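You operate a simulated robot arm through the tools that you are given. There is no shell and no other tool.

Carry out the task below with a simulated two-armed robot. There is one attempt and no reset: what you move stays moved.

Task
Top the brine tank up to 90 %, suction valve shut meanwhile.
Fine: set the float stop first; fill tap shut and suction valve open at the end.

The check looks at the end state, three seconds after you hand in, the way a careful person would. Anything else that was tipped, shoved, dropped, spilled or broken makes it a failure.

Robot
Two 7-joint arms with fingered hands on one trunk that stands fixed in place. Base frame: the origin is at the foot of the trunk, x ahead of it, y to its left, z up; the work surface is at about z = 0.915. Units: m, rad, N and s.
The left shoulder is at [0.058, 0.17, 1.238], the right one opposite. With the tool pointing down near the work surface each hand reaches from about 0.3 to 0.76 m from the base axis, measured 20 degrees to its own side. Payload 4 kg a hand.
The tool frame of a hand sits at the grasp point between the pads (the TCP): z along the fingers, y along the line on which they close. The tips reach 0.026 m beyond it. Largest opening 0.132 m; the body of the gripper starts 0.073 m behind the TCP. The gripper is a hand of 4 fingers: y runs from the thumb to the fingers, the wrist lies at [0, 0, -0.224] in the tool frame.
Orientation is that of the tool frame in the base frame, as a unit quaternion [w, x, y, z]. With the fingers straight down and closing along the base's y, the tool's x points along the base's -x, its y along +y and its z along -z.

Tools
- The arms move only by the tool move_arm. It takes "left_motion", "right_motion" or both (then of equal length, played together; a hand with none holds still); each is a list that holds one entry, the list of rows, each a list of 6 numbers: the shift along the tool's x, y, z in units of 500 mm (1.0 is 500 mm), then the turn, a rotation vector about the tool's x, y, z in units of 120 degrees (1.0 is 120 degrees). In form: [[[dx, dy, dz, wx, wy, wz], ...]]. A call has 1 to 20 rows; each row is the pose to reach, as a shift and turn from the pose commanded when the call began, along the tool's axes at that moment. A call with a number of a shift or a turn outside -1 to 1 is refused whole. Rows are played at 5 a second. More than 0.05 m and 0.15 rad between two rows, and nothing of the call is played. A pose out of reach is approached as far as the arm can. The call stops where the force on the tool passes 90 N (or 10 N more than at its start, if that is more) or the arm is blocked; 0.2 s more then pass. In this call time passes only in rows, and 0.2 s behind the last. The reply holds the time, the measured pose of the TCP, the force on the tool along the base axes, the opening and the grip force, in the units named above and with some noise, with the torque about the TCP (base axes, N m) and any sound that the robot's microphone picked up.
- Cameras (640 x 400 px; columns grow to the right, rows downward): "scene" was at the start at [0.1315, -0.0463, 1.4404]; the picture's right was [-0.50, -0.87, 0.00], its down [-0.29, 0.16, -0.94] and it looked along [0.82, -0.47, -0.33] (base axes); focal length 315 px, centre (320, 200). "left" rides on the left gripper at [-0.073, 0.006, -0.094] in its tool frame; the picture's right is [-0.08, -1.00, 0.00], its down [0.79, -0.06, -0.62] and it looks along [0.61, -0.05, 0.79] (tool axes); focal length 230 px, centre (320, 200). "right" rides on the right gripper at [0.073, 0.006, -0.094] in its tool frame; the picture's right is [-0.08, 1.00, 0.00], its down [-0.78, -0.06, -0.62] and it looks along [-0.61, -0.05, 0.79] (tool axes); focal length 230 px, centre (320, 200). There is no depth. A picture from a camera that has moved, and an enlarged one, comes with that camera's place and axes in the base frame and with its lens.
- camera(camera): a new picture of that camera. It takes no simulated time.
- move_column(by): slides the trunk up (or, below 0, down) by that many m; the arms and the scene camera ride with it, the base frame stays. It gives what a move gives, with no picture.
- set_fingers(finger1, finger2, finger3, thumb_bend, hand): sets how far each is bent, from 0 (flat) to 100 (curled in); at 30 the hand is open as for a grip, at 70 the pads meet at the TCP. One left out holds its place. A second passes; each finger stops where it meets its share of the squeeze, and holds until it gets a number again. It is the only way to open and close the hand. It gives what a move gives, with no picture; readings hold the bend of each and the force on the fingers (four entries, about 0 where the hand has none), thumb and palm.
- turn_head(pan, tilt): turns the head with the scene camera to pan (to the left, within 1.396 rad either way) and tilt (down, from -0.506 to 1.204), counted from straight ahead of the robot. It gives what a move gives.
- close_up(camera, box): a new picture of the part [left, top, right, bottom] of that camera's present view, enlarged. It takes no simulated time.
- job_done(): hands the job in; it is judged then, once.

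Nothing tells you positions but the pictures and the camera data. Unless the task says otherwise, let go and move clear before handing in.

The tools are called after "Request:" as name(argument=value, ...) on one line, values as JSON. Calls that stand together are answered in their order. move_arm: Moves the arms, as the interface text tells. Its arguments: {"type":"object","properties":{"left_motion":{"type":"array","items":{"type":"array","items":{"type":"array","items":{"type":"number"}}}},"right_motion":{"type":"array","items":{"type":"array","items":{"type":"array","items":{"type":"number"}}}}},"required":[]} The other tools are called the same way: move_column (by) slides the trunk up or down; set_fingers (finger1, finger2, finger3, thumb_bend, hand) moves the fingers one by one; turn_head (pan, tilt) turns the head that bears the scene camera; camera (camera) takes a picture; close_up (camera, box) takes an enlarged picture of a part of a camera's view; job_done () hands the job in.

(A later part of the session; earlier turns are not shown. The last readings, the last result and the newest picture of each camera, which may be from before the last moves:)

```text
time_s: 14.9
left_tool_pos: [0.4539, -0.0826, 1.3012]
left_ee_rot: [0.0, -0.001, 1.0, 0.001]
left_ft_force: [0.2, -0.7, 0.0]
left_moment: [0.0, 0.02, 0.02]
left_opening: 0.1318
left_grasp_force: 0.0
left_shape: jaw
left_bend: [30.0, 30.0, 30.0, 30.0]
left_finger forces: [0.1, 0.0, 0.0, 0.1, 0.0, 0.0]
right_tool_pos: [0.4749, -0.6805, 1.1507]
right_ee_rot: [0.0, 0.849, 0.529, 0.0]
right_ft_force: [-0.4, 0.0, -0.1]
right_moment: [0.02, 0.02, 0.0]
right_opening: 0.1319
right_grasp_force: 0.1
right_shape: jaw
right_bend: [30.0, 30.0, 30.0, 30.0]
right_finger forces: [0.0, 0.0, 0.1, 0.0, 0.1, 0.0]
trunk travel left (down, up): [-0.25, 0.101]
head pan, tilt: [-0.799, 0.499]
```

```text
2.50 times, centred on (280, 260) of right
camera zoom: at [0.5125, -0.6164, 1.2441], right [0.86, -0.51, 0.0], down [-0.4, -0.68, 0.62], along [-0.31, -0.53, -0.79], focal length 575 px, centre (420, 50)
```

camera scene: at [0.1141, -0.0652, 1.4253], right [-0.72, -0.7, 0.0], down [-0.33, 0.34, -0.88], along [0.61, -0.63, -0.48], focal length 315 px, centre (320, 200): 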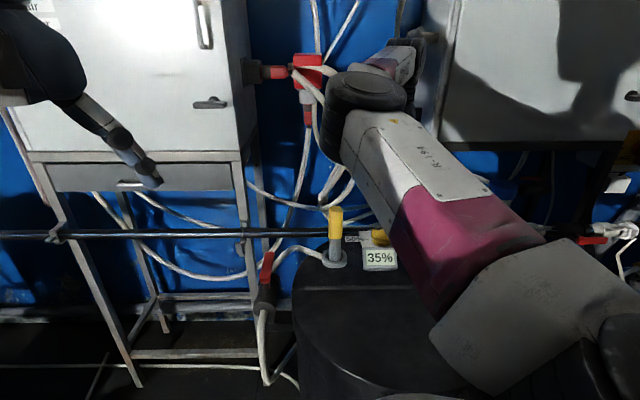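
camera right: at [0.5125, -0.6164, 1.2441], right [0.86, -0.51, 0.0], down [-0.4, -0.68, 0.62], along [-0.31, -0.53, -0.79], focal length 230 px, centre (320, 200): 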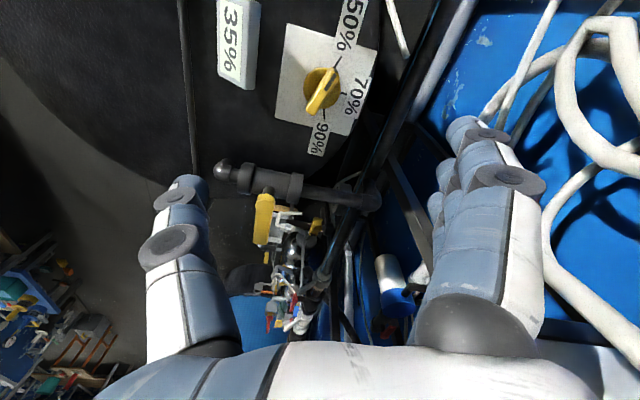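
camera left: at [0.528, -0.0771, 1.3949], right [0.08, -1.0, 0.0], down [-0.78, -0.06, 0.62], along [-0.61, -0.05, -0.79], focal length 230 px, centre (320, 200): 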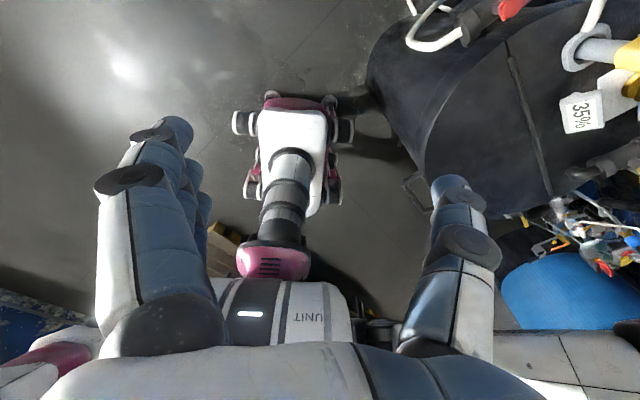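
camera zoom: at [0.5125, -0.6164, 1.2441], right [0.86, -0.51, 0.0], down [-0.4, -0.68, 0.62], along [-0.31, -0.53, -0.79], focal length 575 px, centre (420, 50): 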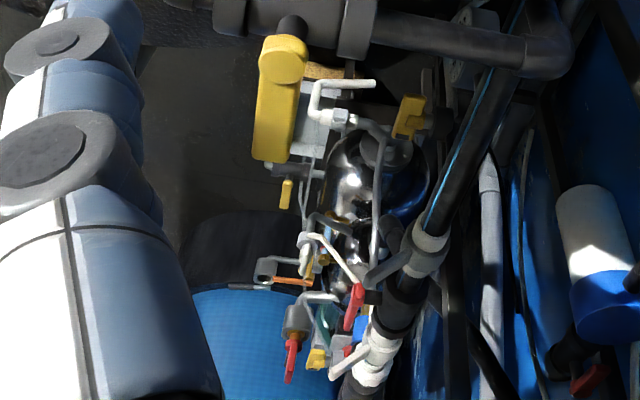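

The pointer sits exactly on the 50 % tick, and the fill tap lever stands across its pipe (shut). I'll turn the wrist back and narrow the fingers before going down.

Request:
move_arm(right_motion=[[[0, 0, 0, 0, 0, -0.069], [0, 0, 0, 0, 0, -0.138], [0, 0, 0, 0, 0, -0.207], [0, 0, 0, 0, 0, -0.276], [0, 0, 0, 0, 0, -0.345], [0, 0, 0, 0, 0, -0.414], [0, 0, 0, 0, 0, -0.483], [0, 0, 0, 0, 0, -0.552], [0, 0, 0, 0, 0, -0.621], [0, 0, 0, 0, 0, -0.69], [0, 0, 0, 0, 0, -0.759], [0, 0, 0, 0, 0, -0.828], [0, 0, 0, 0, 0, -0.897], [0, 0, 0, 0, 0, -0.967]]])

Request:
move_arm(right_motion=[[[0, 0, 0, 0, 0, -0.063], [0, 0, 0, 0, 0, -0.127], [0, 0, 0, 0, 0, -0.19]]])

Request:
set_fingers(hand="right", finger1=52, finger2=52, finger3=52, thumb_bend=52)

Request:
camera(camera="right")

```text
time_s: 17.9
left_tool_pos: [0.453, -0.0816, 1.3017]
left_ee_rot: [-0.001, -0.001, 1.0, 0.001]
left_ft_force: [-0.1, 0.1, 0.7]
left_moment: [0.02, -0.01, 0.0]
left_opening: 0.1317
left_grasp_force: 0.1
left_shape: jaw
left_bend: [30.0, 30.0, 30.0, 30.0]
left_finger forces: [0.0, 0.0, 0.0, 0.1, 0.0, 0.0]
right_tool_pos: [0.476, -0.6798, 1.1509]
right_ee_rot: [0.0, -0.002, 1.0, 0.0]
right_ft_force: [1.3, 0.8, -0.7]
right_moment: [-0.03, -0.01, 0.01]
right_opening: 0.1321
right_grasp_force: 0.1
right_shape: jaw
right_bend: [30.0, 30.0, 30.0, 30.0]
right_finger forces: [0.0, 0.1, 0.0, 0.0, 0.0, 0.0]
trunk travel left (down, up): [-0.25, 0.101]
head pan, tilt: [-0.799, 0.499]
```

```text
time_s: 18.7
left_tool_pos: [0.4536, -0.0821, 1.3023]
left_ee_rot: [0.0, -0.001, 1.0, 0.0]
left_ft_force: [-0.1, 0.3, 0.0]
left_moment: [0.01, -0.03, 0.02]
left_opening: 0.1317
left_grasp_force: 0.1
left_shape: jaw
left_bend: [30.0, 30.0, 30.0, 30.0]
left_finger forces: [0.0, 0.0, 0.1, 0.0, 0.0, 0.0]
right_tool_pos: [0.4761, -0.6804, 1.1515]
right_ee_rot: [0.0, -0.199, 0.98, 0.0]
right_ft_force: [0.2, -1.2, 0.7]
right_moment: [0.01, 0.0, 0.04]
right_opening: 0.132
right_grasp_force: 0.1
right_shape: jaw
right_bend: [30.0, 30.0, 30.0, 30.0]
right_finger forces: [0.1, 0.0, 0.0, 0.0, 0.1, 0.0]
trunk travel left (down, up): [-0.25, 0.101]
head pan, tilt: [-0.799, 0.499]
```

```text
time_s: 19.7
left_tool_pos: [0.4532, -0.0819, 1.3008]
left_ee_rot: [0.0, -0.001, 1.0, 0.001]
left_ft_force: [-0.7, 0.0, 0.0]
left_moment: [0.01, -0.02, 0.0]
left_opening: 0.132
left_grasp_force: 0.2
left_shape: jaw
left_bend: [30.0, 30.0, 30.0, 30.0]
left_finger forces: [0.0, 0.1, 0.0, 0.0, 0.1, 0.0]
right_tool_pos: [0.475, -0.6793, 1.1507]
right_ee_rot: [0.0, -0.198, 0.98, 0.0]
right_ft_force: [0.6, -0.2, 0.6]
right_moment: [0.02, 0.01, 0.03]
right_opening: 0.0649
right_grasp_force: 0.0
right_shape: fingers
right_bend: [52.0, 52.0, 52.0, 52.0]
right_finger forces: [0.0, 0.1, 0.0, 0.0, 0.0, 0.1]
trunk travel left (down, up): [-0.25, 0.101]
head pan, tilt: [-0.799, 0.499]
```

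```text
taken
camera right: at [0.4062, -0.7028, 1.2441], right [-0.32, 0.95, 0.0], down [0.75, 0.25, 0.62], along [0.59, 0.19, -0.79], focal length 230 px, centre (320, 200)
```

right: 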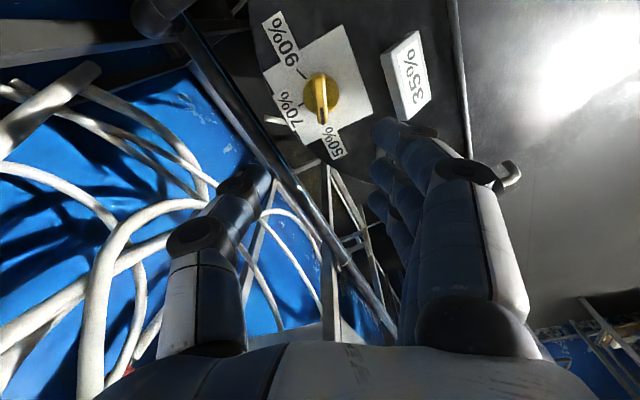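

The fingers are narrowed to 65 mm and the bar lies along the tool's x axis, centred below. I'll descend in two steps onto the knob.

Request:
move_arm(right_motion=[[[0.003, 0, 0.075, 0, 0, 0], [0.003, 0, 0.15, 0, 0, 0], [0.003, 0, 0.225, 0, 0, 0], [0.003, 0, 0.3, 0, 0, 0]]])

Request:
camera(camera="right")

Request:
camera(camera="scene")

Request:
close_up(camera="scene", box=[310, 150, 438, 290])

```text
time_s: 20.7
left_tool_pos: [0.4529, -0.0831, 1.3006]
left_ee_rot: [0.0, -0.001, 1.0, -0.001]
left_ft_force: [-0.1, 0.1, -0.3]
left_moment: [0.0, -0.02, 0.0]
left_opening: 0.1318
left_grasp_force: 0.0
left_shape: jaw
left_bend: [30.0, 30.0, 30.0, 30.0]
left_finger forces: [0.0, 0.0, 0.0, 0.1, 0.1, 0.1]
right_tool_pos: [0.4739, -0.681, 1.0011]
right_ee_rot: [0.0, -0.198, 0.98, 0.001]
right_ft_force: [0.0, 0.0, 0.3]
right_moment: [0.01, -0.01, 0.01]
right_opening: 0.0646
right_grasp_force: 0.0
right_shape: fingers
right_bend: [52.0, 52.0, 52.0, 52.0]
right_finger forces: [0.1, 0.0, 0.0, 0.0, 0.0, 0.1]
trunk travel left (down, up): [-0.25, 0.101]
head pan, tilt: [-0.799, 0.499]
```

```text
taken
camera right: at [0.4038, -0.7046, 1.0943], right [-0.32, 0.95, 0.0], down [0.75, 0.25, 0.62], along [0.59, 0.19, -0.79], focal length 230 px, centre (320, 200)
```

right: 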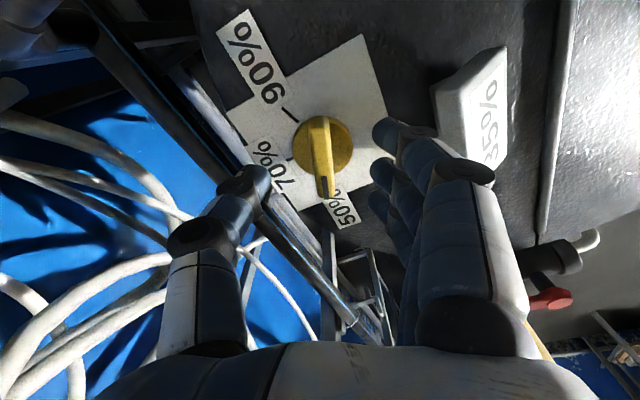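

```text
taken
camera scene: at [0.1144, -0.0655, 1.4252], right [-0.72, -0.7, 0.0], down [-0.33, 0.34, -0.88], along [0.61, -0.63, -0.48], focal length 315 px, centre (320, 200)
```

scene: 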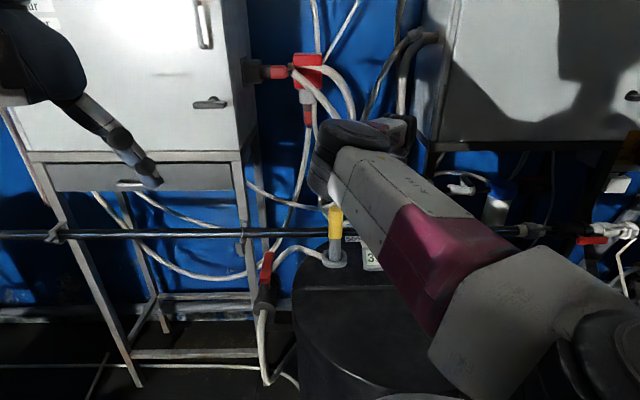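

```text
2.86 times, centred on (374, 220) of scene
camera zoom: at [0.1144, -0.0655, 1.4252], right [-0.72, -0.7, 0.0], down [-0.33, 0.34, -0.88], along [0.61, -0.63, -0.48], focal length 900 px, centre (166, 143)
```

zoom: 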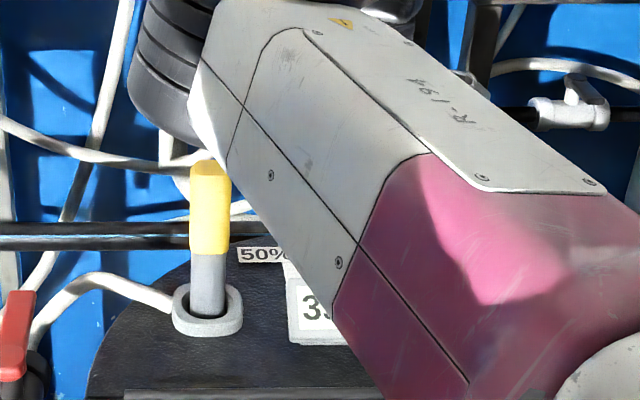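

The bar is centred between thumb and fingers. I'll go down the last 38 mm and check.

Request:
move_arm(right_motion=[[[0.0, 0.002, 0.026, 0, 0, 0], [0.0, 0.002, 0.052, 0, 0, 0], [0.0, 0.002, 0.076, 0, 0, 0]]])

Request:
camera(camera="right")

Request:
close_up(camera="right", box=[220, 80, 440, 300])

```text
time_s: 21.5
left_tool_pos: [0.4532, -0.0824, 1.3007]
left_ee_rot: [0.0, -0.001, 1.0, 0.0]
left_ft_force: [-0.2, -0.3, 1.0]
left_moment: [0.04, 0.01, 0.0]
left_opening: 0.132
left_grasp_force: 0.1
left_shape: jaw
left_bend: [30.0, 30.0, 30.0, 30.0]
left_finger forces: [0.0, 0.0, 0.2, 0.1, 0.0, 0.0]
right_tool_pos: [0.4726, -0.6807, 0.9626]
right_ee_rot: [0.0, -0.198, 0.98, 0.0]
right_ft_force: [-0.4, 0.4, -0.1]
right_moment: [0.0, -0.04, 0.02]
right_opening: 0.065
right_grasp_force: 0.1
right_shape: fingers
right_bend: [52.0, 52.0, 52.0, 52.0]
right_finger forces: [0.1, 0.1, 0.0, 0.0, 0.0, 0.0]
trunk travel left (down, up): [-0.25, 0.101]
head pan, tilt: [-0.799, 0.499]
```

```text
taken
camera right: at [0.4034, -0.7034, 1.0562], right [-0.32, 0.95, 0.0], down [0.75, 0.25, 0.62], along [0.59, 0.19, -0.79], focal length 230 px, centre (320, 200)
```

right: 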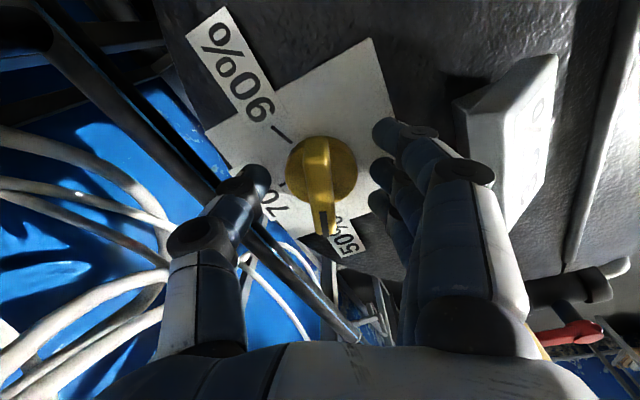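

```text
1.82 times, centred on (330, 190) of right
camera zoom: at [0.4034, -0.7034, 1.0562], right [-0.32, 0.95, 0.0], down [0.75, 0.25, 0.62], along [0.59, 0.19, -0.79], focal length 418 px, centre (302, 218)
```

zoom: 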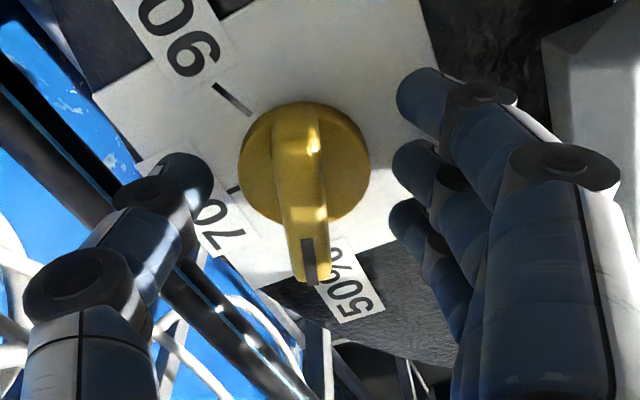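

The knob bar sits between thumb and fingers, about 4° off the tool axis. I'll correct that and close the fingers on the bar.

Request:
move_arm(right_motion=[[[-0.003, 0.001, 0.0, 0, 0, -0.033]]])

Request:
set_fingers(hand="right", finger1=64, finger2=64, finger3=64, thumb_bend=64)

Request:
close_up(camera="right", box=[220, 80, 440, 300])

```text
time_s: 21.9
left_tool_pos: [0.4525, -0.0822, 1.2996]
left_ee_rot: [0.0, -0.001, 1.0, 0.001]
left_ft_force: [-0.9, 0.3, 0.6]
left_moment: [-0.02, 0.0, -0.04]
left_opening: 0.132
left_grasp_force: 0.1
left_shape: jaw
left_bend: [30.0, 30.0, 30.0, 30.0]
left_finger forces: [0.1, 0.0, 0.1, 0.0, 0.0, 0.0]
right_tool_pos: [0.4745, -0.6791, 0.9636]
right_ee_rot: [0.001, -0.232, 0.973, 0.0]
right_ft_force: [-0.6, -0.2, -0.6]
right_moment: [0.03, 0.01, 0.01]
right_opening: 0.0647
right_grasp_force: 0.1
right_shape: fingers
right_bend: [52.0, 52.0, 52.0, 52.0]
right_finger forces: [0.0, 0.0, 0.1, 0.0, 0.1, 0.0]
trunk travel left (down, up): [-0.25, 0.101]
head pan, tilt: [-0.799, 0.499]
```

```text
time_s: 22.9
left_tool_pos: [0.4524, -0.0817, 1.3005]
left_ee_rot: [0.0, -0.001, 1.0, 0.0]
left_ft_force: [0.1, 0.2, 0.1]
left_moment: [0.0, 0.02, -0.03]
left_opening: 0.1317
left_grasp_force: 0.1
left_shape: jaw
left_bend: [30.0, 30.0, 30.0, 30.0]
left_finger forces: [0.0, 0.0, 0.0, 0.0, 0.0, 0.0]
right_tool_pos: [0.4758, -0.6795, 0.9629]
right_ee_rot: [0.0, -0.232, 0.973, -0.001]
right_ft_force: [-0.3, -0.6, 0.1]
right_moment: [-0.02, -0.02, 0.02]
right_opening: 0.0286
right_grasp_force: 0.0
right_shape: fingers
right_bend: [64.0, 64.0, 64.0, 64.0]
right_finger forces: [0.0, 0.0, 0.1, 0.1, 0.1, 0.0]
trunk travel left (down, up): [-0.25, 0.101]
head pan, tilt: [-0.799, 0.499]
```

```text
1.82 times, centred on (330, 190) of right
camera zoom: at [0.4067, -0.7067, 1.0563], right [-0.38, 0.92, 0.0], down [0.73, 0.3, 0.62], along [0.57, 0.23, -0.79], focal length 418 px, centre (302, 218)
```

zoom: 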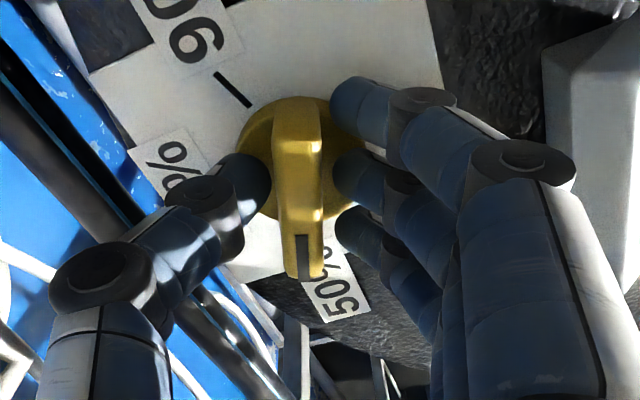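

Fingers straddle the bar closely now, opening 29 mm. I'll close onto it.

Request:
set_fingers(hand="right", finger1=70, finger2=70, finger3=70, thumb_bend=70)

Request:
close_up(camera="right", box=[220, 80, 440, 300])

```text
time_s: 23.9
left_tool_pos: [0.4516, -0.0807, 1.3009]
left_ee_rot: [0.0, -0.001, 1.0, 0.0]
left_ft_force: [-0.1, 0.5, -0.2]
left_moment: [0.01, 0.0, -0.01]
left_opening: 0.1316
left_grasp_force: 0.0
left_shape: jaw
left_bend: [30.0, 30.0, 30.0, 30.0]
left_finger forces: [0.0, 0.0, 0.0, 0.0, 0.0, 0.1]
right_tool_pos: [0.4755, -0.678, 0.9626]
right_ee_rot: [0.0, -0.232, 0.973, 0.0]
right_ft_force: [-1.0, 2.2, -2.1]
right_moment: [0.08, 0.03, -0.01]
right_opening: 0.0217
right_grasp_force: 5.6
right_shape: fingers
right_bend: [67.0, 67.0, 67.0, 68.0]
right_finger forces: [2.7, 2.4, 2.0, 0.0, 4.5, 0.1]
trunk travel left (down, up): [-0.25, 0.101]
head pan, tilt: [-0.799, 0.499]
```

```text
1.82 times, centred on (330, 190) of right
camera zoom: at [0.4066, -0.7067, 1.0562], right [-0.38, 0.92, 0.0], down [0.73, 0.3, 0.62], along [0.57, 0.23, -0.79], focal length 418 px, centre (302, 218)
```

zoom: 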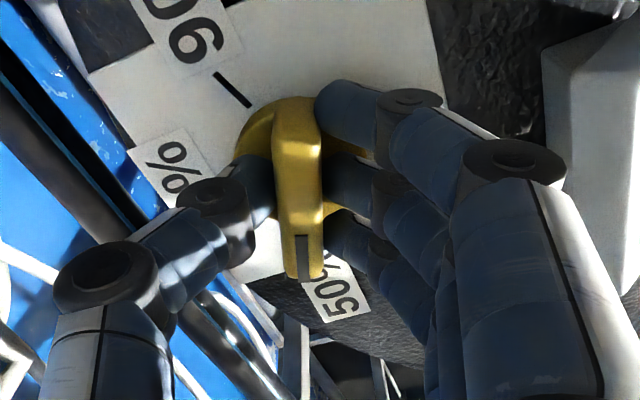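

The bar is gripped (≈5 N). I'll turn it clockwise a first 30° and check.

Request:
move_arm(right_motion=[[[0, 0, 0, 0, 0, 0.0625], [0, 0, 0, 0, 0, 0.125], [0, 0, 0, 0, 0, 0.1875], [0, 0, 0, 0, 0, 0.25]]])

Request:
close_up(camera="right", box=[220, 80, 440, 300])

```text
time_s: 24.9
left_tool_pos: [0.4525, -0.0811, 1.3014]
left_ee_rot: [-0.001, -0.001, 1.0, -0.001]
left_ft_force: [-0.2, 0.2, 0.6]
left_moment: [0.0, 0.0, 0.01]
left_opening: 0.1319
left_grasp_force: 0.0
left_shape: jaw
left_bend: [30.0, 30.0, 30.0, 30.0]
left_finger forces: [0.0, 0.0, 0.0, 0.0, 0.0, 0.0]
right_tool_pos: [0.4745, -0.6776, 0.9625]
right_ee_rot: [0.0, 0.029, 1.0, 0.0]
right_ft_force: [-4.1, 8.0, -0.4]
right_moment: [0.19, 0.04, 0.02]
right_opening: 0.0208
right_grasp_force: 6.4
right_shape: fingers
right_bend: [67.0, 67.0, 67.0, 68.0]
right_finger forces: [3.1, 3.5, 3.9, 0.1, 3.0, 0.1]
trunk travel left (down, up): [-0.25, 0.101]
head pan, tilt: [-0.799, 0.499]
```

```text
1.82 times, centred on (330, 190) of right
camera zoom: at [0.402, -0.6676, 1.0561], right [0.14, 0.99, 0.0], down [0.78, -0.11, 0.62], along [0.61, -0.08, -0.79], focal length 418 px, centre (302, 218)
```

zoom: 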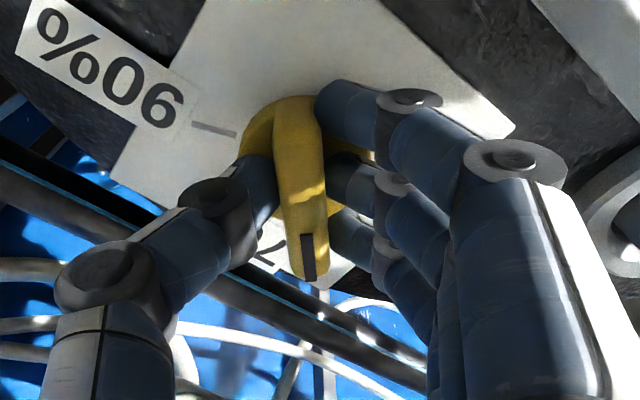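

The knob follows the hand with slight lag and low force. I'll continue turning toward 90 %.

Request:
move_arm(right_motion=[[[0.001, 0.002, 0, 0, 0, 0.066], [0.001, 0.002, 0, 0, 0, 0.132], [0.001, 0.002, 0, 0, 0, 0.198], [0.001, 0.002, 0, 0, 0, 0.264], [0.001, 0.002, 0, 0, 0, 0.33], [0.001, 0.002, 0, 0, 0, 0.396], [0.001, 0.002, 0, 0, 0, 0.462]]])

Request:
close_up(camera="right", box=[220, 80, 440, 300])

```text
time_s: 26.5
left_tool_pos: [0.4526, -0.0816, 1.3007]
left_ee_rot: [0.0, -0.002, 1.0, -0.001]
left_ft_force: [0.9, 0.3, 0.4]
left_moment: [-0.03, -0.02, -0.02]
left_opening: 0.1319
left_grasp_force: 0.1
left_shape: jaw
left_bend: [30.0, 30.0, 30.0, 30.0]
left_finger forces: [0.1, 0.1, 0.0, 0.1, 0.0, 0.0]
right_tool_pos: [0.4761, -0.6751, 0.964]
right_ee_rot: [0.0, 0.49, 0.872, 0.0]
right_ft_force: [4.7, 15.0, -0.6]
right_moment: [0.28, -0.13, 0.08]
right_opening: 0.0216
right_grasp_force: 7.4
right_shape: fingers
right_bend: [66.0, 66.0, 66.0, 69.0]
right_finger forces: [4.4, 4.4, 4.4, 0.1, 1.7, 0.0]
trunk travel left (down, up): [-0.25, 0.101]
head pan, tilt: [-0.799, 0.499]
```

```text
1.82 times, centred on (330, 190) of right
camera zoom: at [0.4421, -0.61, 1.0569], right [0.89, 0.45, 0.0], down [0.35, -0.7, 0.62], along [0.28, -0.55, -0.79], focal length 418 px, centre (302, 218)
```

zoom: 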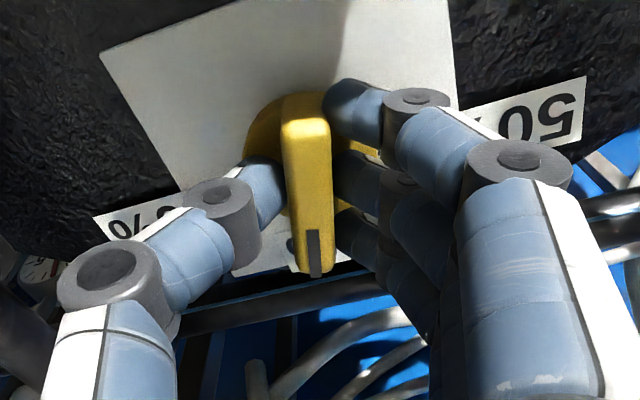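

The pointer has passed 70 %. I'll nudge the grip centre slightly toward the fingers to relieve side load, and continue to about 90 %.

Request:
move_arm(right_motion=[[[0, 0.002, 0, 0, 0, 0.062], [0, 0.003, 0, 0, 0, 0.124], [0, 0.003, 0, 0, 0, 0.186], [0, 0.003, 0, 0, 0, 0.248], [0, 0.003, 0, 0, 0, 0.31], [0, 0.003, 0, 0, 0, 0.372], [0, 0.003, 0, 0, 0, 0.434], [0, 0.003, 0, 0, 0, 0.49]]])

Request:
close_up(camera="right", box=[220, 80, 440, 300])

Request:
camera(camera="right")

```text
time_s: 28.3
left_tool_pos: [0.4548, -0.0811, 1.3007]
left_ee_rot: [-0.002, 0.0, 1.0, -0.001]
left_ft_force: [0.0, 0.9, 0.4]
left_moment: [-0.02, 0.03, 0.02]
left_opening: 0.132
left_grasp_force: 0.1
left_shape: jaw
left_bend: [30.0, 30.0, 30.0, 30.0]
left_finger forces: [0.1, 0.0, 0.0, 0.0, 0.0, 0.0]
right_tool_pos: [0.4767, -0.6753, 0.9625]
right_ee_rot: [-0.001, 0.855, 0.519, -0.002]
right_ft_force: [16.5, 3.8, 3.7]
right_moment: [0.05, -0.36, 0.14]
right_opening: 0.0208
right_grasp_force: 7.8
right_shape: fingers
right_bend: [66.0, 66.0, 66.0, 69.0]
right_finger forces: [3.4, 5.2, 5.9, 0.1, 2.0, 0.0]
trunk travel left (down, up): [-0.25, 0.101]
head pan, tilt: [-0.799, 0.499]
```

```text
1.82 times, centred on (330, 190) of right
camera zoom: at [0.5158, -0.6135, 1.0559], right [0.85, -0.53, 0.0], down [-0.42, -0.67, 0.62], along [-0.33, -0.52, -0.79], focal length 418 px, centre (302, 218)
```

zoom: 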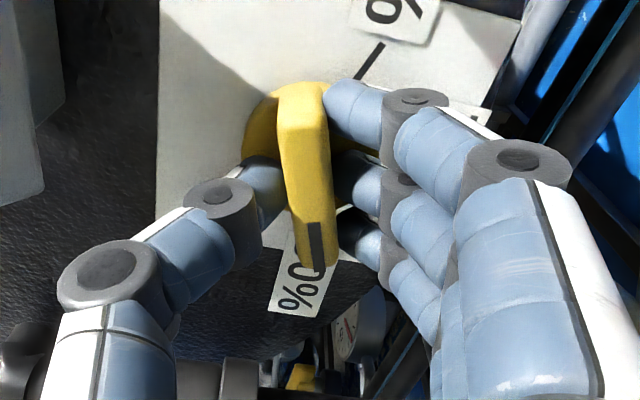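

```text
taken
camera right: at [0.5158, -0.6135, 1.0559], right [0.85, -0.53, 0.0], down [-0.42, -0.67, 0.62], along [-0.33, -0.52, -0.79], focal length 230 px, centre (320, 200)
```

right: 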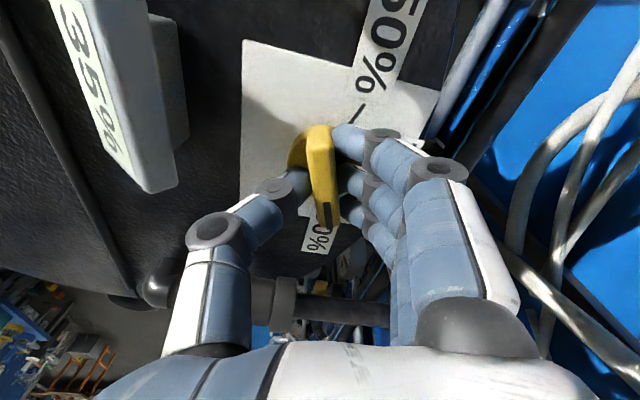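

The pointer is a few degrees short of the 90 % tick. I'll turn about 6° further and check.

Request:
move_arm(right_motion=[[[0, 0.002, 0, 0, 0, 0.025], [0, 0.003, 0, 0, 0, 0.05]]])

Request:
close_up(camera="right", box=[220, 80, 440, 300])

```text
time_s: 28.9
left_tool_pos: [0.4536, -0.0814, 1.3012]
left_ee_rot: [0.001, -0.001, 1.0, -0.001]
left_ft_force: [-0.8, -0.3, -0.2]
left_moment: [0.01, -0.02, -0.01]
left_opening: 0.1316
left_grasp_force: 0.1
left_shape: jaw
left_bend: [30.0, 30.0, 30.0, 30.0]
left_finger forces: [0.0, 0.0, 0.1, 0.0, 0.0, 0.1]
right_tool_pos: [0.477, -0.6766, 0.9626]
right_ee_rot: [0.001, 0.881, 0.474, -0.001]
right_ft_force: [13.6, 3.0, 3.4]
right_moment: [-0.01, -0.26, 0.25]
right_opening: 0.0189
right_grasp_force: 8.5
right_shape: fingers
right_bend: [67.0, 66.0, 65.0, 69.0]
right_finger forces: [2.2, 4.1, 7.7, 0.1, 3.5, 0.1]
trunk travel left (down, up): [-0.25, 0.101]
head pan, tilt: [-0.799, 0.499]
```

```text
1.82 times, centred on (330, 190) of right
camera zoom: at [0.5225, -0.6183, 1.0556], right [0.79, -0.61, 0.0], down [-0.48, -0.62, 0.62], along [-0.38, -0.49, -0.79], focal length 418 px, centre (302, 218)
```

zoom: 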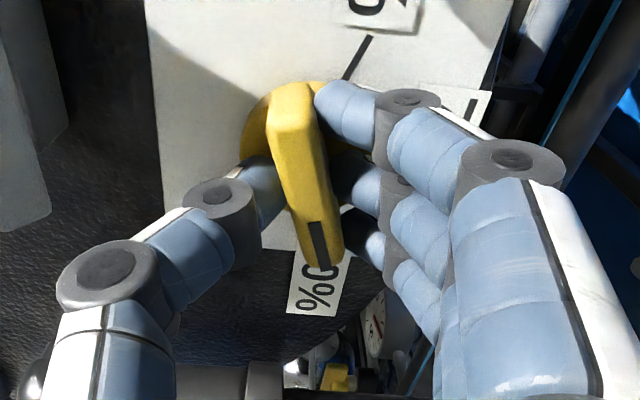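

Torque rose without further turning, so the knob is likely at its end stop near 90 %. I'll open the fingers and look.

Request:
set_fingers(hand="right", finger1=52, finger2=52, finger3=52, thumb_bend=52)

Request:
close_up(camera="right", box=[220, 80, 440, 300])

```text
time_s: 29.9
left_tool_pos: [0.4534, -0.0829, 1.3022]
left_ee_rot: [0.0, 0.0, 1.0, 0.0]
left_ft_force: [-0.6, 0.9, 0.2]
left_moment: [0.0, 0.02, -0.01]
left_opening: 0.1316
left_grasp_force: 0.1
left_shape: jaw
left_bend: [30.0, 30.0, 30.0, 30.0]
left_finger forces: [0.1, 0.0, 0.1, 0.0, 0.1, 0.1]
right_tool_pos: [0.4771, -0.6765, 0.9621]
right_ee_rot: [-0.001, 0.881, 0.473, -0.001]
right_ft_force: [-1.1, 0.3, 0.5]
right_moment: [0.0, 0.05, 0.01]
right_opening: 0.0636
right_grasp_force: 0.0
right_shape: fingers
right_bend: [52.0, 52.0, 52.0, 52.0]
right_finger forces: [0.0, 0.1, 0.1, 0.1, 0.0, 0.0]
trunk travel left (down, up): [-0.25, 0.101]
head pan, tilt: [-0.799, 0.499]
```

```text
1.82 times, centred on (330, 190) of right
camera zoom: at [0.5212, -0.619, 1.0557], right [0.79, -0.61, 0.0], down [-0.48, -0.62, 0.62], along [-0.38, -0.49, -0.79], focal length 418 px, centre (302, 218)
```

zoom: 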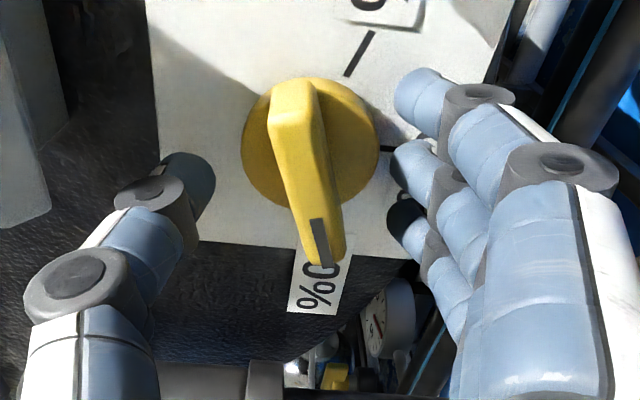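

Released; now raise the hand straight up to inspect the dial.

Request:
move_arm(right_motion=[[[0, 0, -0.08, 0, 0, 0], [0, 0, -0.16, 0, 0, 0], [0, 0, -0.24, 0, 0, 0], [0, 0, -0.32, 0, 0, 0], [0, 0, -0.38, 0, 0, 0]]])

Request:
close_up(camera="right", box=[240, 20, 400, 140])

Request:
camera(camera="right")

```text
time_s: 31.1
left_tool_pos: [0.4524, -0.0812, 1.3007]
left_ee_rot: [0.0, -0.001, 1.0, 0.0]
left_ft_force: [-0.6, -0.3, 0.9]
left_moment: [-0.02, 0.0, 0.04]
left_opening: 0.1316
left_grasp_force: 0.1
left_shape: jaw
left_bend: [30.0, 30.0, 30.0, 30.0]
left_finger forces: [0.0, 0.0, 0.1, 0.0, 0.0, 0.0]
right_tool_pos: [0.4787, -0.6778, 1.1533]
right_ee_rot: [0.0, 0.881, 0.473, 0.001]
right_ft_force: [0.4, -0.6, 0.0]
right_moment: [-0.01, -0.01, 0.01]
right_opening: 0.0637
right_grasp_force: 0.0
right_shape: fingers
right_bend: [52.0, 52.0, 52.0, 52.0]
right_finger forces: [0.0, 0.1, 0.1, 0.0, 0.0, 0.1]
trunk travel left (down, up): [-0.25, 0.101]
head pan, tilt: [-0.799, 0.499]
```

```text
3.33 times, centred on (320, 80) of right
camera zoom: at [0.5241, -0.6193, 1.2467], right [0.79, -0.61, 0.0], down [-0.48, -0.62, 0.62], along [-0.38, -0.49, -0.79], focal length 767 px, centre (320, 600)
```

zoom: 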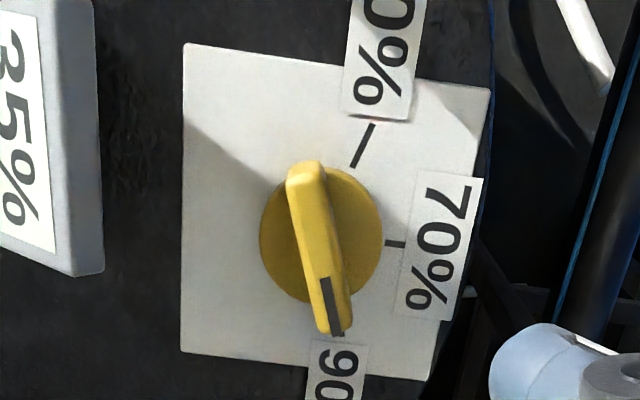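

```text
taken
camera right: at [0.5241, -0.6193, 1.2467], right [0.79, -0.61, 0.0], down [-0.48, -0.62, 0.62], along [-0.38, -0.49, -0.79], focal length 230 px, centre (320, 200)
```

right: 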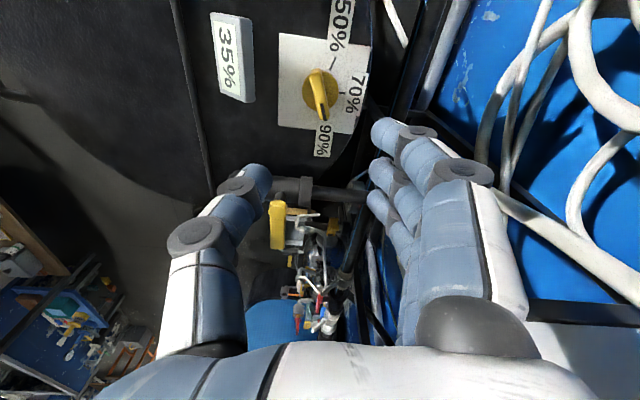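

Request:
close_up(camera="right", box=[295, 60, 345, 140])

```text
5.00 times, centred on (320, 100) of right
camera zoom: at [0.5241, -0.6193, 1.2467], right [0.79, -0.61, 0.0], down [-0.48, -0.62, 0.62], along [-0.38, -0.49, -0.79], focal length 1150 px, centre (320, 700)
```

zoom: 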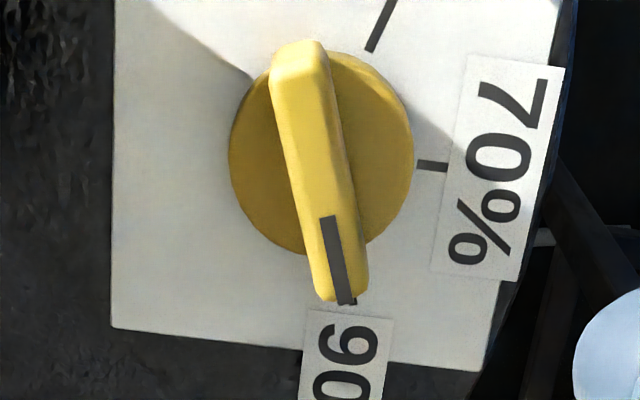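

The pointer is on the 90 % tick (within about 1°). Next is the red suction valve: I'll carry the hand over the float tube to above its lever (hub ≈ [0.561,-0.357,0.95], lever pointing at -45°).

Request:
move_arm(right_motion=[[[0.02, -0.0, -0.1, 0, 0, -0.065], [0.09, -0.012, -0.1, 0, 0, -0.13], [0.16, -0.025, -0.1, 0, 0, -0.195], [0.23, -0.04, -0.1, 0, 0, -0.26], [0.3, -0.053, -0.1, 0, 0, -0.325], [0.37, -0.067, -0.1, 0, 0, -0.39], [0.44, -0.08, -0.1, 0, 0, -0.455], [0.5, -0.095, -0.1, 0, 0, -0.52], [0.56, -0.11, -0.1, 0, 0, -0.585], [0.601, -0.116, -0.1, 0, 0, -0.653]]])

Request:
camera(camera="right")

Request:
camera(camera="scene")

```text
refused: row 1 steps farther than a row can; nothing moved
```

```text
taken
camera right: at [0.5241, -0.6193, 1.2467], right [0.79, -0.61, 0.0], down [-0.48, -0.62, 0.62], along [-0.38, -0.49, -0.79], focal length 230 px, centre (320, 200)
```

right: 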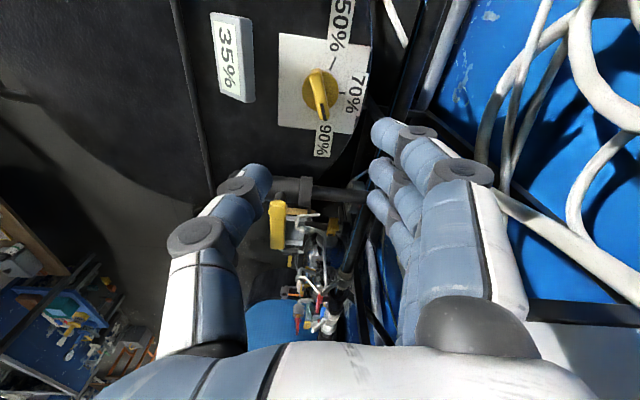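

```text
taken
camera scene: at [0.1137, -0.065, 1.4254], right [-0.72, -0.7, 0.0], down [-0.33, 0.34, -0.88], along [0.61, -0.63, -0.48], focal length 315 px, centre (320, 200)
```

scene: 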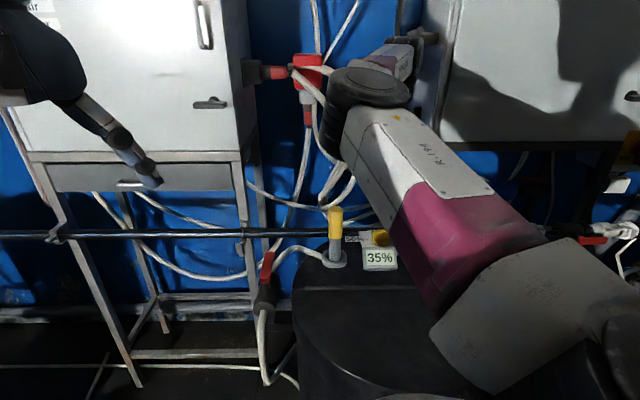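

The first row was slightly too large a step; I'll resend with a gentler lift.

Request:
move_arm(right_motion=[[[0.02, -0.005, -0.05, 0, 0, -0.055], [0.08, -0.012, -0.1, 0, 0, -0.115], [0.15, -0.025, -0.1, 0, 0, -0.175], [0.22, -0.04, -0.1, 0, 0, -0.235], [0.29, -0.053, -0.1, 0, 0, -0.295], [0.36, -0.067, -0.1, 0, 0, -0.355], [0.43, -0.08, -0.1, 0, 0, -0.415], [0.5, -0.095, -0.1, 0, 0, -0.475], [0.56, -0.11, -0.1, 0, 0, -0.535], [0.59, -0.114, -0.1, 0, 0, -0.595], [0.601, -0.116, -0.1, 0, 0, -0.653]]])

Request:
camera(camera="right")

Request:
camera(camera="scene")

```text
time_s: 33.5
left_tool_pos: [0.4526, -0.0819, 1.3016]
left_ee_rot: [0.0, -0.001, 1.0, 0.0]
left_ft_force: [-0.3, -0.1, -0.6]
left_moment: [-0.02, -0.01, 0.02]
left_opening: 0.1315
left_grasp_force: 0.1
left_shape: jaw
left_bend: [30.0, 30.0, 30.0, 30.0]
left_finger forces: [0.0, 0.0, 0.0, 0.0, 0.0, 0.0]
right_tool_pos: [0.5937, -0.3935, 1.203]
right_ee_rot: [0.0, 0.383, 0.924, 0.0]
right_ft_force: [0.2, 0.2, 0.4]
right_moment: [-0.01, 0.0, 0.02]
right_opening: 0.0634
right_grasp_force: 0.1
right_shape: fingers
right_bend: [52.0, 52.0, 52.0, 52.0]
right_finger forces: [0.0, 0.0, 0.1, 0.0, 0.1, 0.0]
trunk travel left (down, up): [-0.25, 0.101]
head pan, tilt: [-0.799, 0.499]
```

```text
taken
camera right: at [0.5467, -0.3381, 1.2965], right [0.76, 0.65, 0.0], down [0.51, -0.6, 0.62], along [0.4, -0.47, -0.79], focal length 230 px, centre (320, 200)
```

right: 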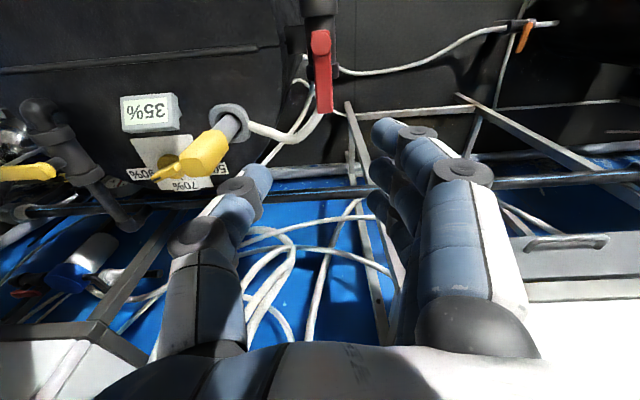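

```text
taken
camera scene: at [0.114, -0.0651, 1.4253], right [-0.72, -0.7, 0.0], down [-0.33, 0.34, -0.88], along [0.61, -0.63, -0.48], focal length 315 px, centre (320, 200)
```

scene: 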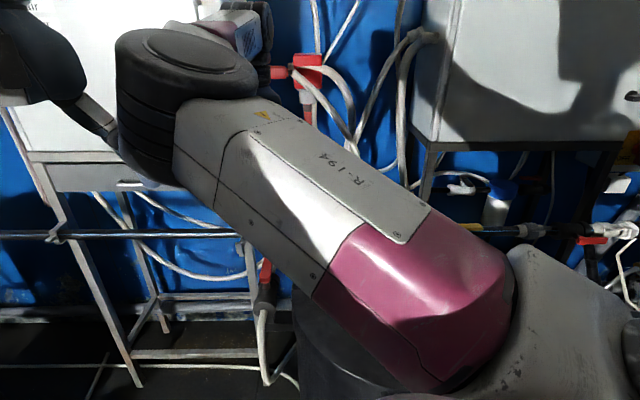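

The red lever now lies straight along the tool axis under the hand. I'll zoom in to check its geometry, and the left hand is nowhere near.

Request:
close_up(camera="right", box=[256, 0, 384, 160])

Request:
close_up(camera="right", box=[290, 20, 350, 130])

Request:
camera(camera="left")

```text
2.50 times, centred on (320, 80) of right
camera zoom: at [0.5467, -0.3381, 1.2965], right [0.76, 0.65, 0.0], down [0.51, -0.6, 0.62], along [0.4, -0.47, -0.79], focal length 575 px, centre (320, 500)
```

zoom: 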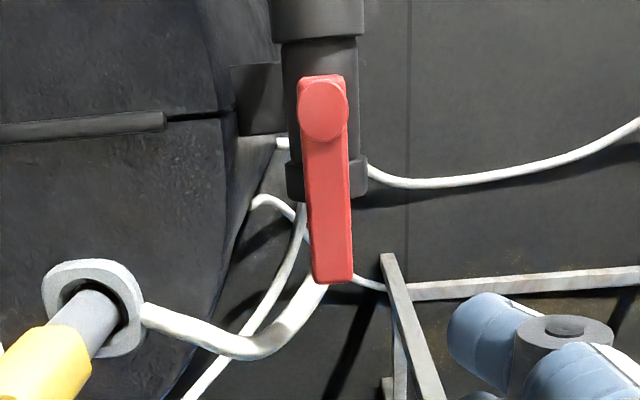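

```text
3.64 times, centred on (320, 75) of right
camera zoom: at [0.5467, -0.3381, 1.2965], right [0.76, 0.65, 0.0], down [0.51, -0.6, 0.62], along [0.4, -0.47, -0.79], focal length 837 px, centre (320, 654)
```

zoom: 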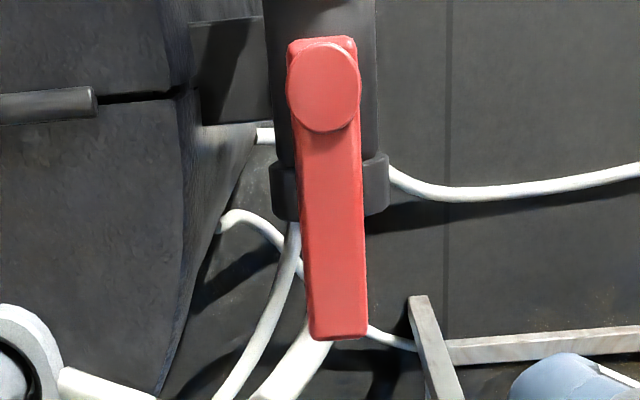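

```text
taken
camera left: at [0.5273, -0.0761, 1.3954], right [0.08, -1.0, 0.0], down [-0.79, -0.06, 0.62], along [-0.61, -0.05, -0.79], focal length 230 px, centre (320, 200)
```

left: 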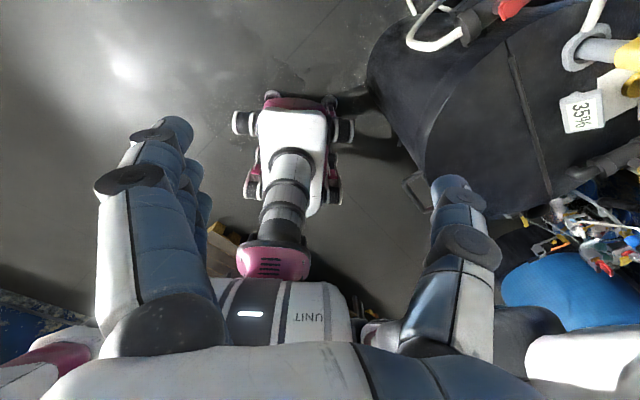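

Lever: hub ≈ [0.563,-0.355], tip ≈ [0.620,-0.414], top z ≈ 0.95. I'll shift 5 mm sideways and descend to just above it.

Request:
move_arm(right_motion=[[[0, 0.01, 0.07, 0, 0, 0], [0, 0.01, 0.14, 0, 0, 0], [0, 0.01, 0.21, 0, 0, 0], [0, 0.01, 0.28, 0, 0, 0], [0, 0.01, 0.35, 0, 0, 0], [0, 0.01, 0.406, 0, 0, 0]]])

Request:
camera(camera="right")

Request:
camera(camera="scene")

```text
time_s: 34.9
left_tool_pos: [0.454, -0.0825, 1.3012]
left_ee_rot: [0.001, -0.002, 1.0, 0.001]
left_ft_force: [9.5, 8.9, -7.2]
left_moment: [0.64, -0.24, 0.63]
left_opening: 0.1309
left_grasp_force: 0.1
left_shape: jaw
left_bend: [30.0, 30.0, 30.0, 34.0]
left_finger forces: [0.1, 0.0, 0.1, 0.0, 0.0, 0.0]
right_tool_pos: [0.5968, -0.3905, 0.9989]
right_ee_rot: [0.001, 0.383, 0.924, -0.001]
right_ft_force: [0.6, 0.2, 0.0]
right_moment: [-0.02, 0.01, 0.02]
right_opening: 0.0637
right_grasp_force: 0.0
right_shape: fingers
right_bend: [52.0, 52.0, 52.0, 52.0]
right_finger forces: [0.0, 0.0, 0.0, 0.0, 0.1, 0.1]
trunk travel left (down, up): [-0.25, 0.101]
head pan, tilt: [-0.799, 0.499]
```

```text
taken
camera right: at [0.5492, -0.3345, 1.0919], right [0.76, 0.65, 0.0], down [0.51, -0.6, 0.62], along [0.4, -0.47, -0.79], focal length 230 px, centre (320, 200)
```

right: 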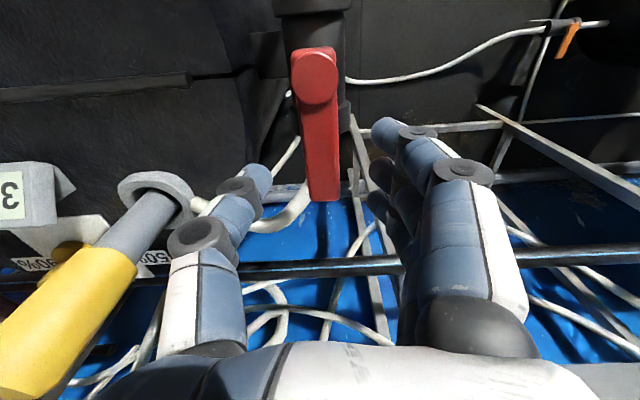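

```text
taken
camera scene: at [0.1144, -0.0654, 1.4252], right [-0.72, -0.7, 0.0], down [-0.33, 0.34, -0.88], along [0.61, -0.63, -0.48], focal length 315 px, centre (320, 200)
```

scene: 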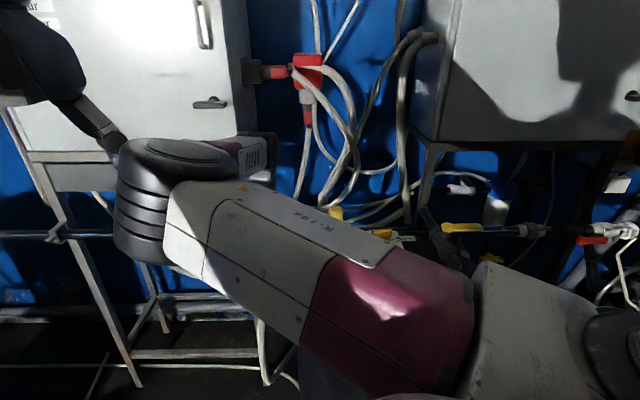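

The left hand's thumb is touching the right wrist, so I'll move the left hand away to the left before going on.

Request:
move_arm(left_motion=[[[0, 0.08, 0, 0, 0, 0], [0, 0.16, 0, 0, 0, 0], [0, 0.24, 0, 0, 0, 0], [0, 0.32, 0, 0, 0, 0], [0, 0.4, 0, 0, 0, 0], [0, 0.48, 0, 0, 0, 0]]])

Request:
set_fingers(hand="left", thumb_bend=30)

Request:
camera(camera="scene")

Request:
close_up(camera="right", box=[220, 20, 440, 240])

```text
time_s: 36.3
left_tool_pos: [0.4517, 0.1603, 1.3017]
left_ee_rot: [0.001, 0.0, 1.0, -0.001]
left_ft_force: [-0.5, -0.9, -1.4]
left_moment: [-0.04, -0.02, -0.06]
left_opening: 0.132
left_grasp_force: 0.1
left_shape: jaw
left_bend: [30.0, 30.0, 30.0, 30.0]
left_finger forces: [0.1, 0.0, 0.0, 0.1, 0.1, 0.0]
right_tool_pos: [0.5962, -0.3894, 0.9996]
right_ee_rot: [0.0, 0.383, 0.924, 0.0]
right_ft_force: [0.3, 0.5, -0.1]
right_moment: [-0.03, -0.01, 0.0]
right_opening: 0.0635
right_grasp_force: 0.1
right_shape: fingers
right_bend: [52.0, 52.0, 52.0, 52.0]
right_finger forces: [0.0, 0.0, 0.0, 0.0, 0.1, 0.1]
trunk travel left (down, up): [-0.25, 0.101]
head pan, tilt: [-0.799, 0.499]
```

```text
time_s: 37.3
left_tool_pos: [0.4526, 0.1574, 1.301]
left_ee_rot: [-0.001, 0.0, 1.0, 0.001]
left_ft_force: [0.1, -0.5, -0.3]
left_moment: [0.0, -0.03, 0.01]
left_opening: 0.1359
left_grasp_force: 0.1
left_shape: fingers
left_bend: [30.0, 30.0, 30.0, 30.0]
left_finger forces: [0.0, 0.0, 0.0, 0.0, 0.0, 0.0]
right_tool_pos: [0.5969, -0.3903, 0.9993]
right_ee_rot: [0.0, 0.383, 0.924, 0.0]
right_ft_force: [0.3, -0.8, 0.7]
right_moment: [0.03, -0.05, 0.02]
right_opening: 0.0634
right_grasp_force: 0.1
right_shape: fingers
right_bend: [52.0, 52.0, 52.0, 52.0]
right_finger forces: [0.0, 0.0, 0.0, 0.0, 0.1, 0.0]
trunk travel left (down, up): [-0.25, 0.101]
head pan, tilt: [-0.799, 0.499]
```

```text
taken
camera scene: at [0.1141, -0.0654, 1.4253], right [-0.72, -0.7, 0.0], down [-0.33, 0.34, -0.88], along [0.61, -0.63, -0.48], focal length 315 px, centre (320, 200)
```

scene: 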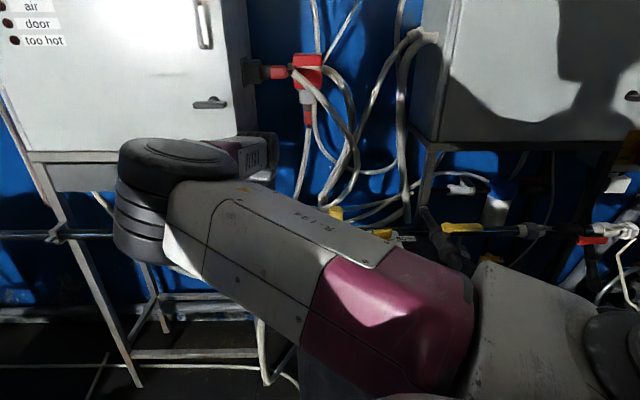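

```text
1.82 times, centred on (330, 130) of right
camera zoom: at [0.549, -0.3343, 1.0926], right [0.76, 0.65, 0.0], down [0.51, -0.6, 0.62], along [0.4, -0.47, -0.79], focal length 418 px, centre (302, 327)
```

zoom: 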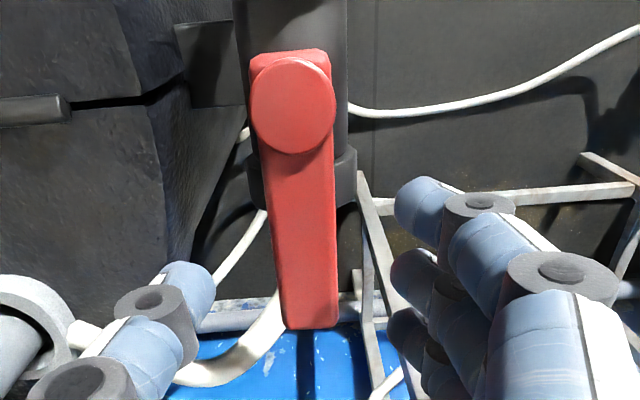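

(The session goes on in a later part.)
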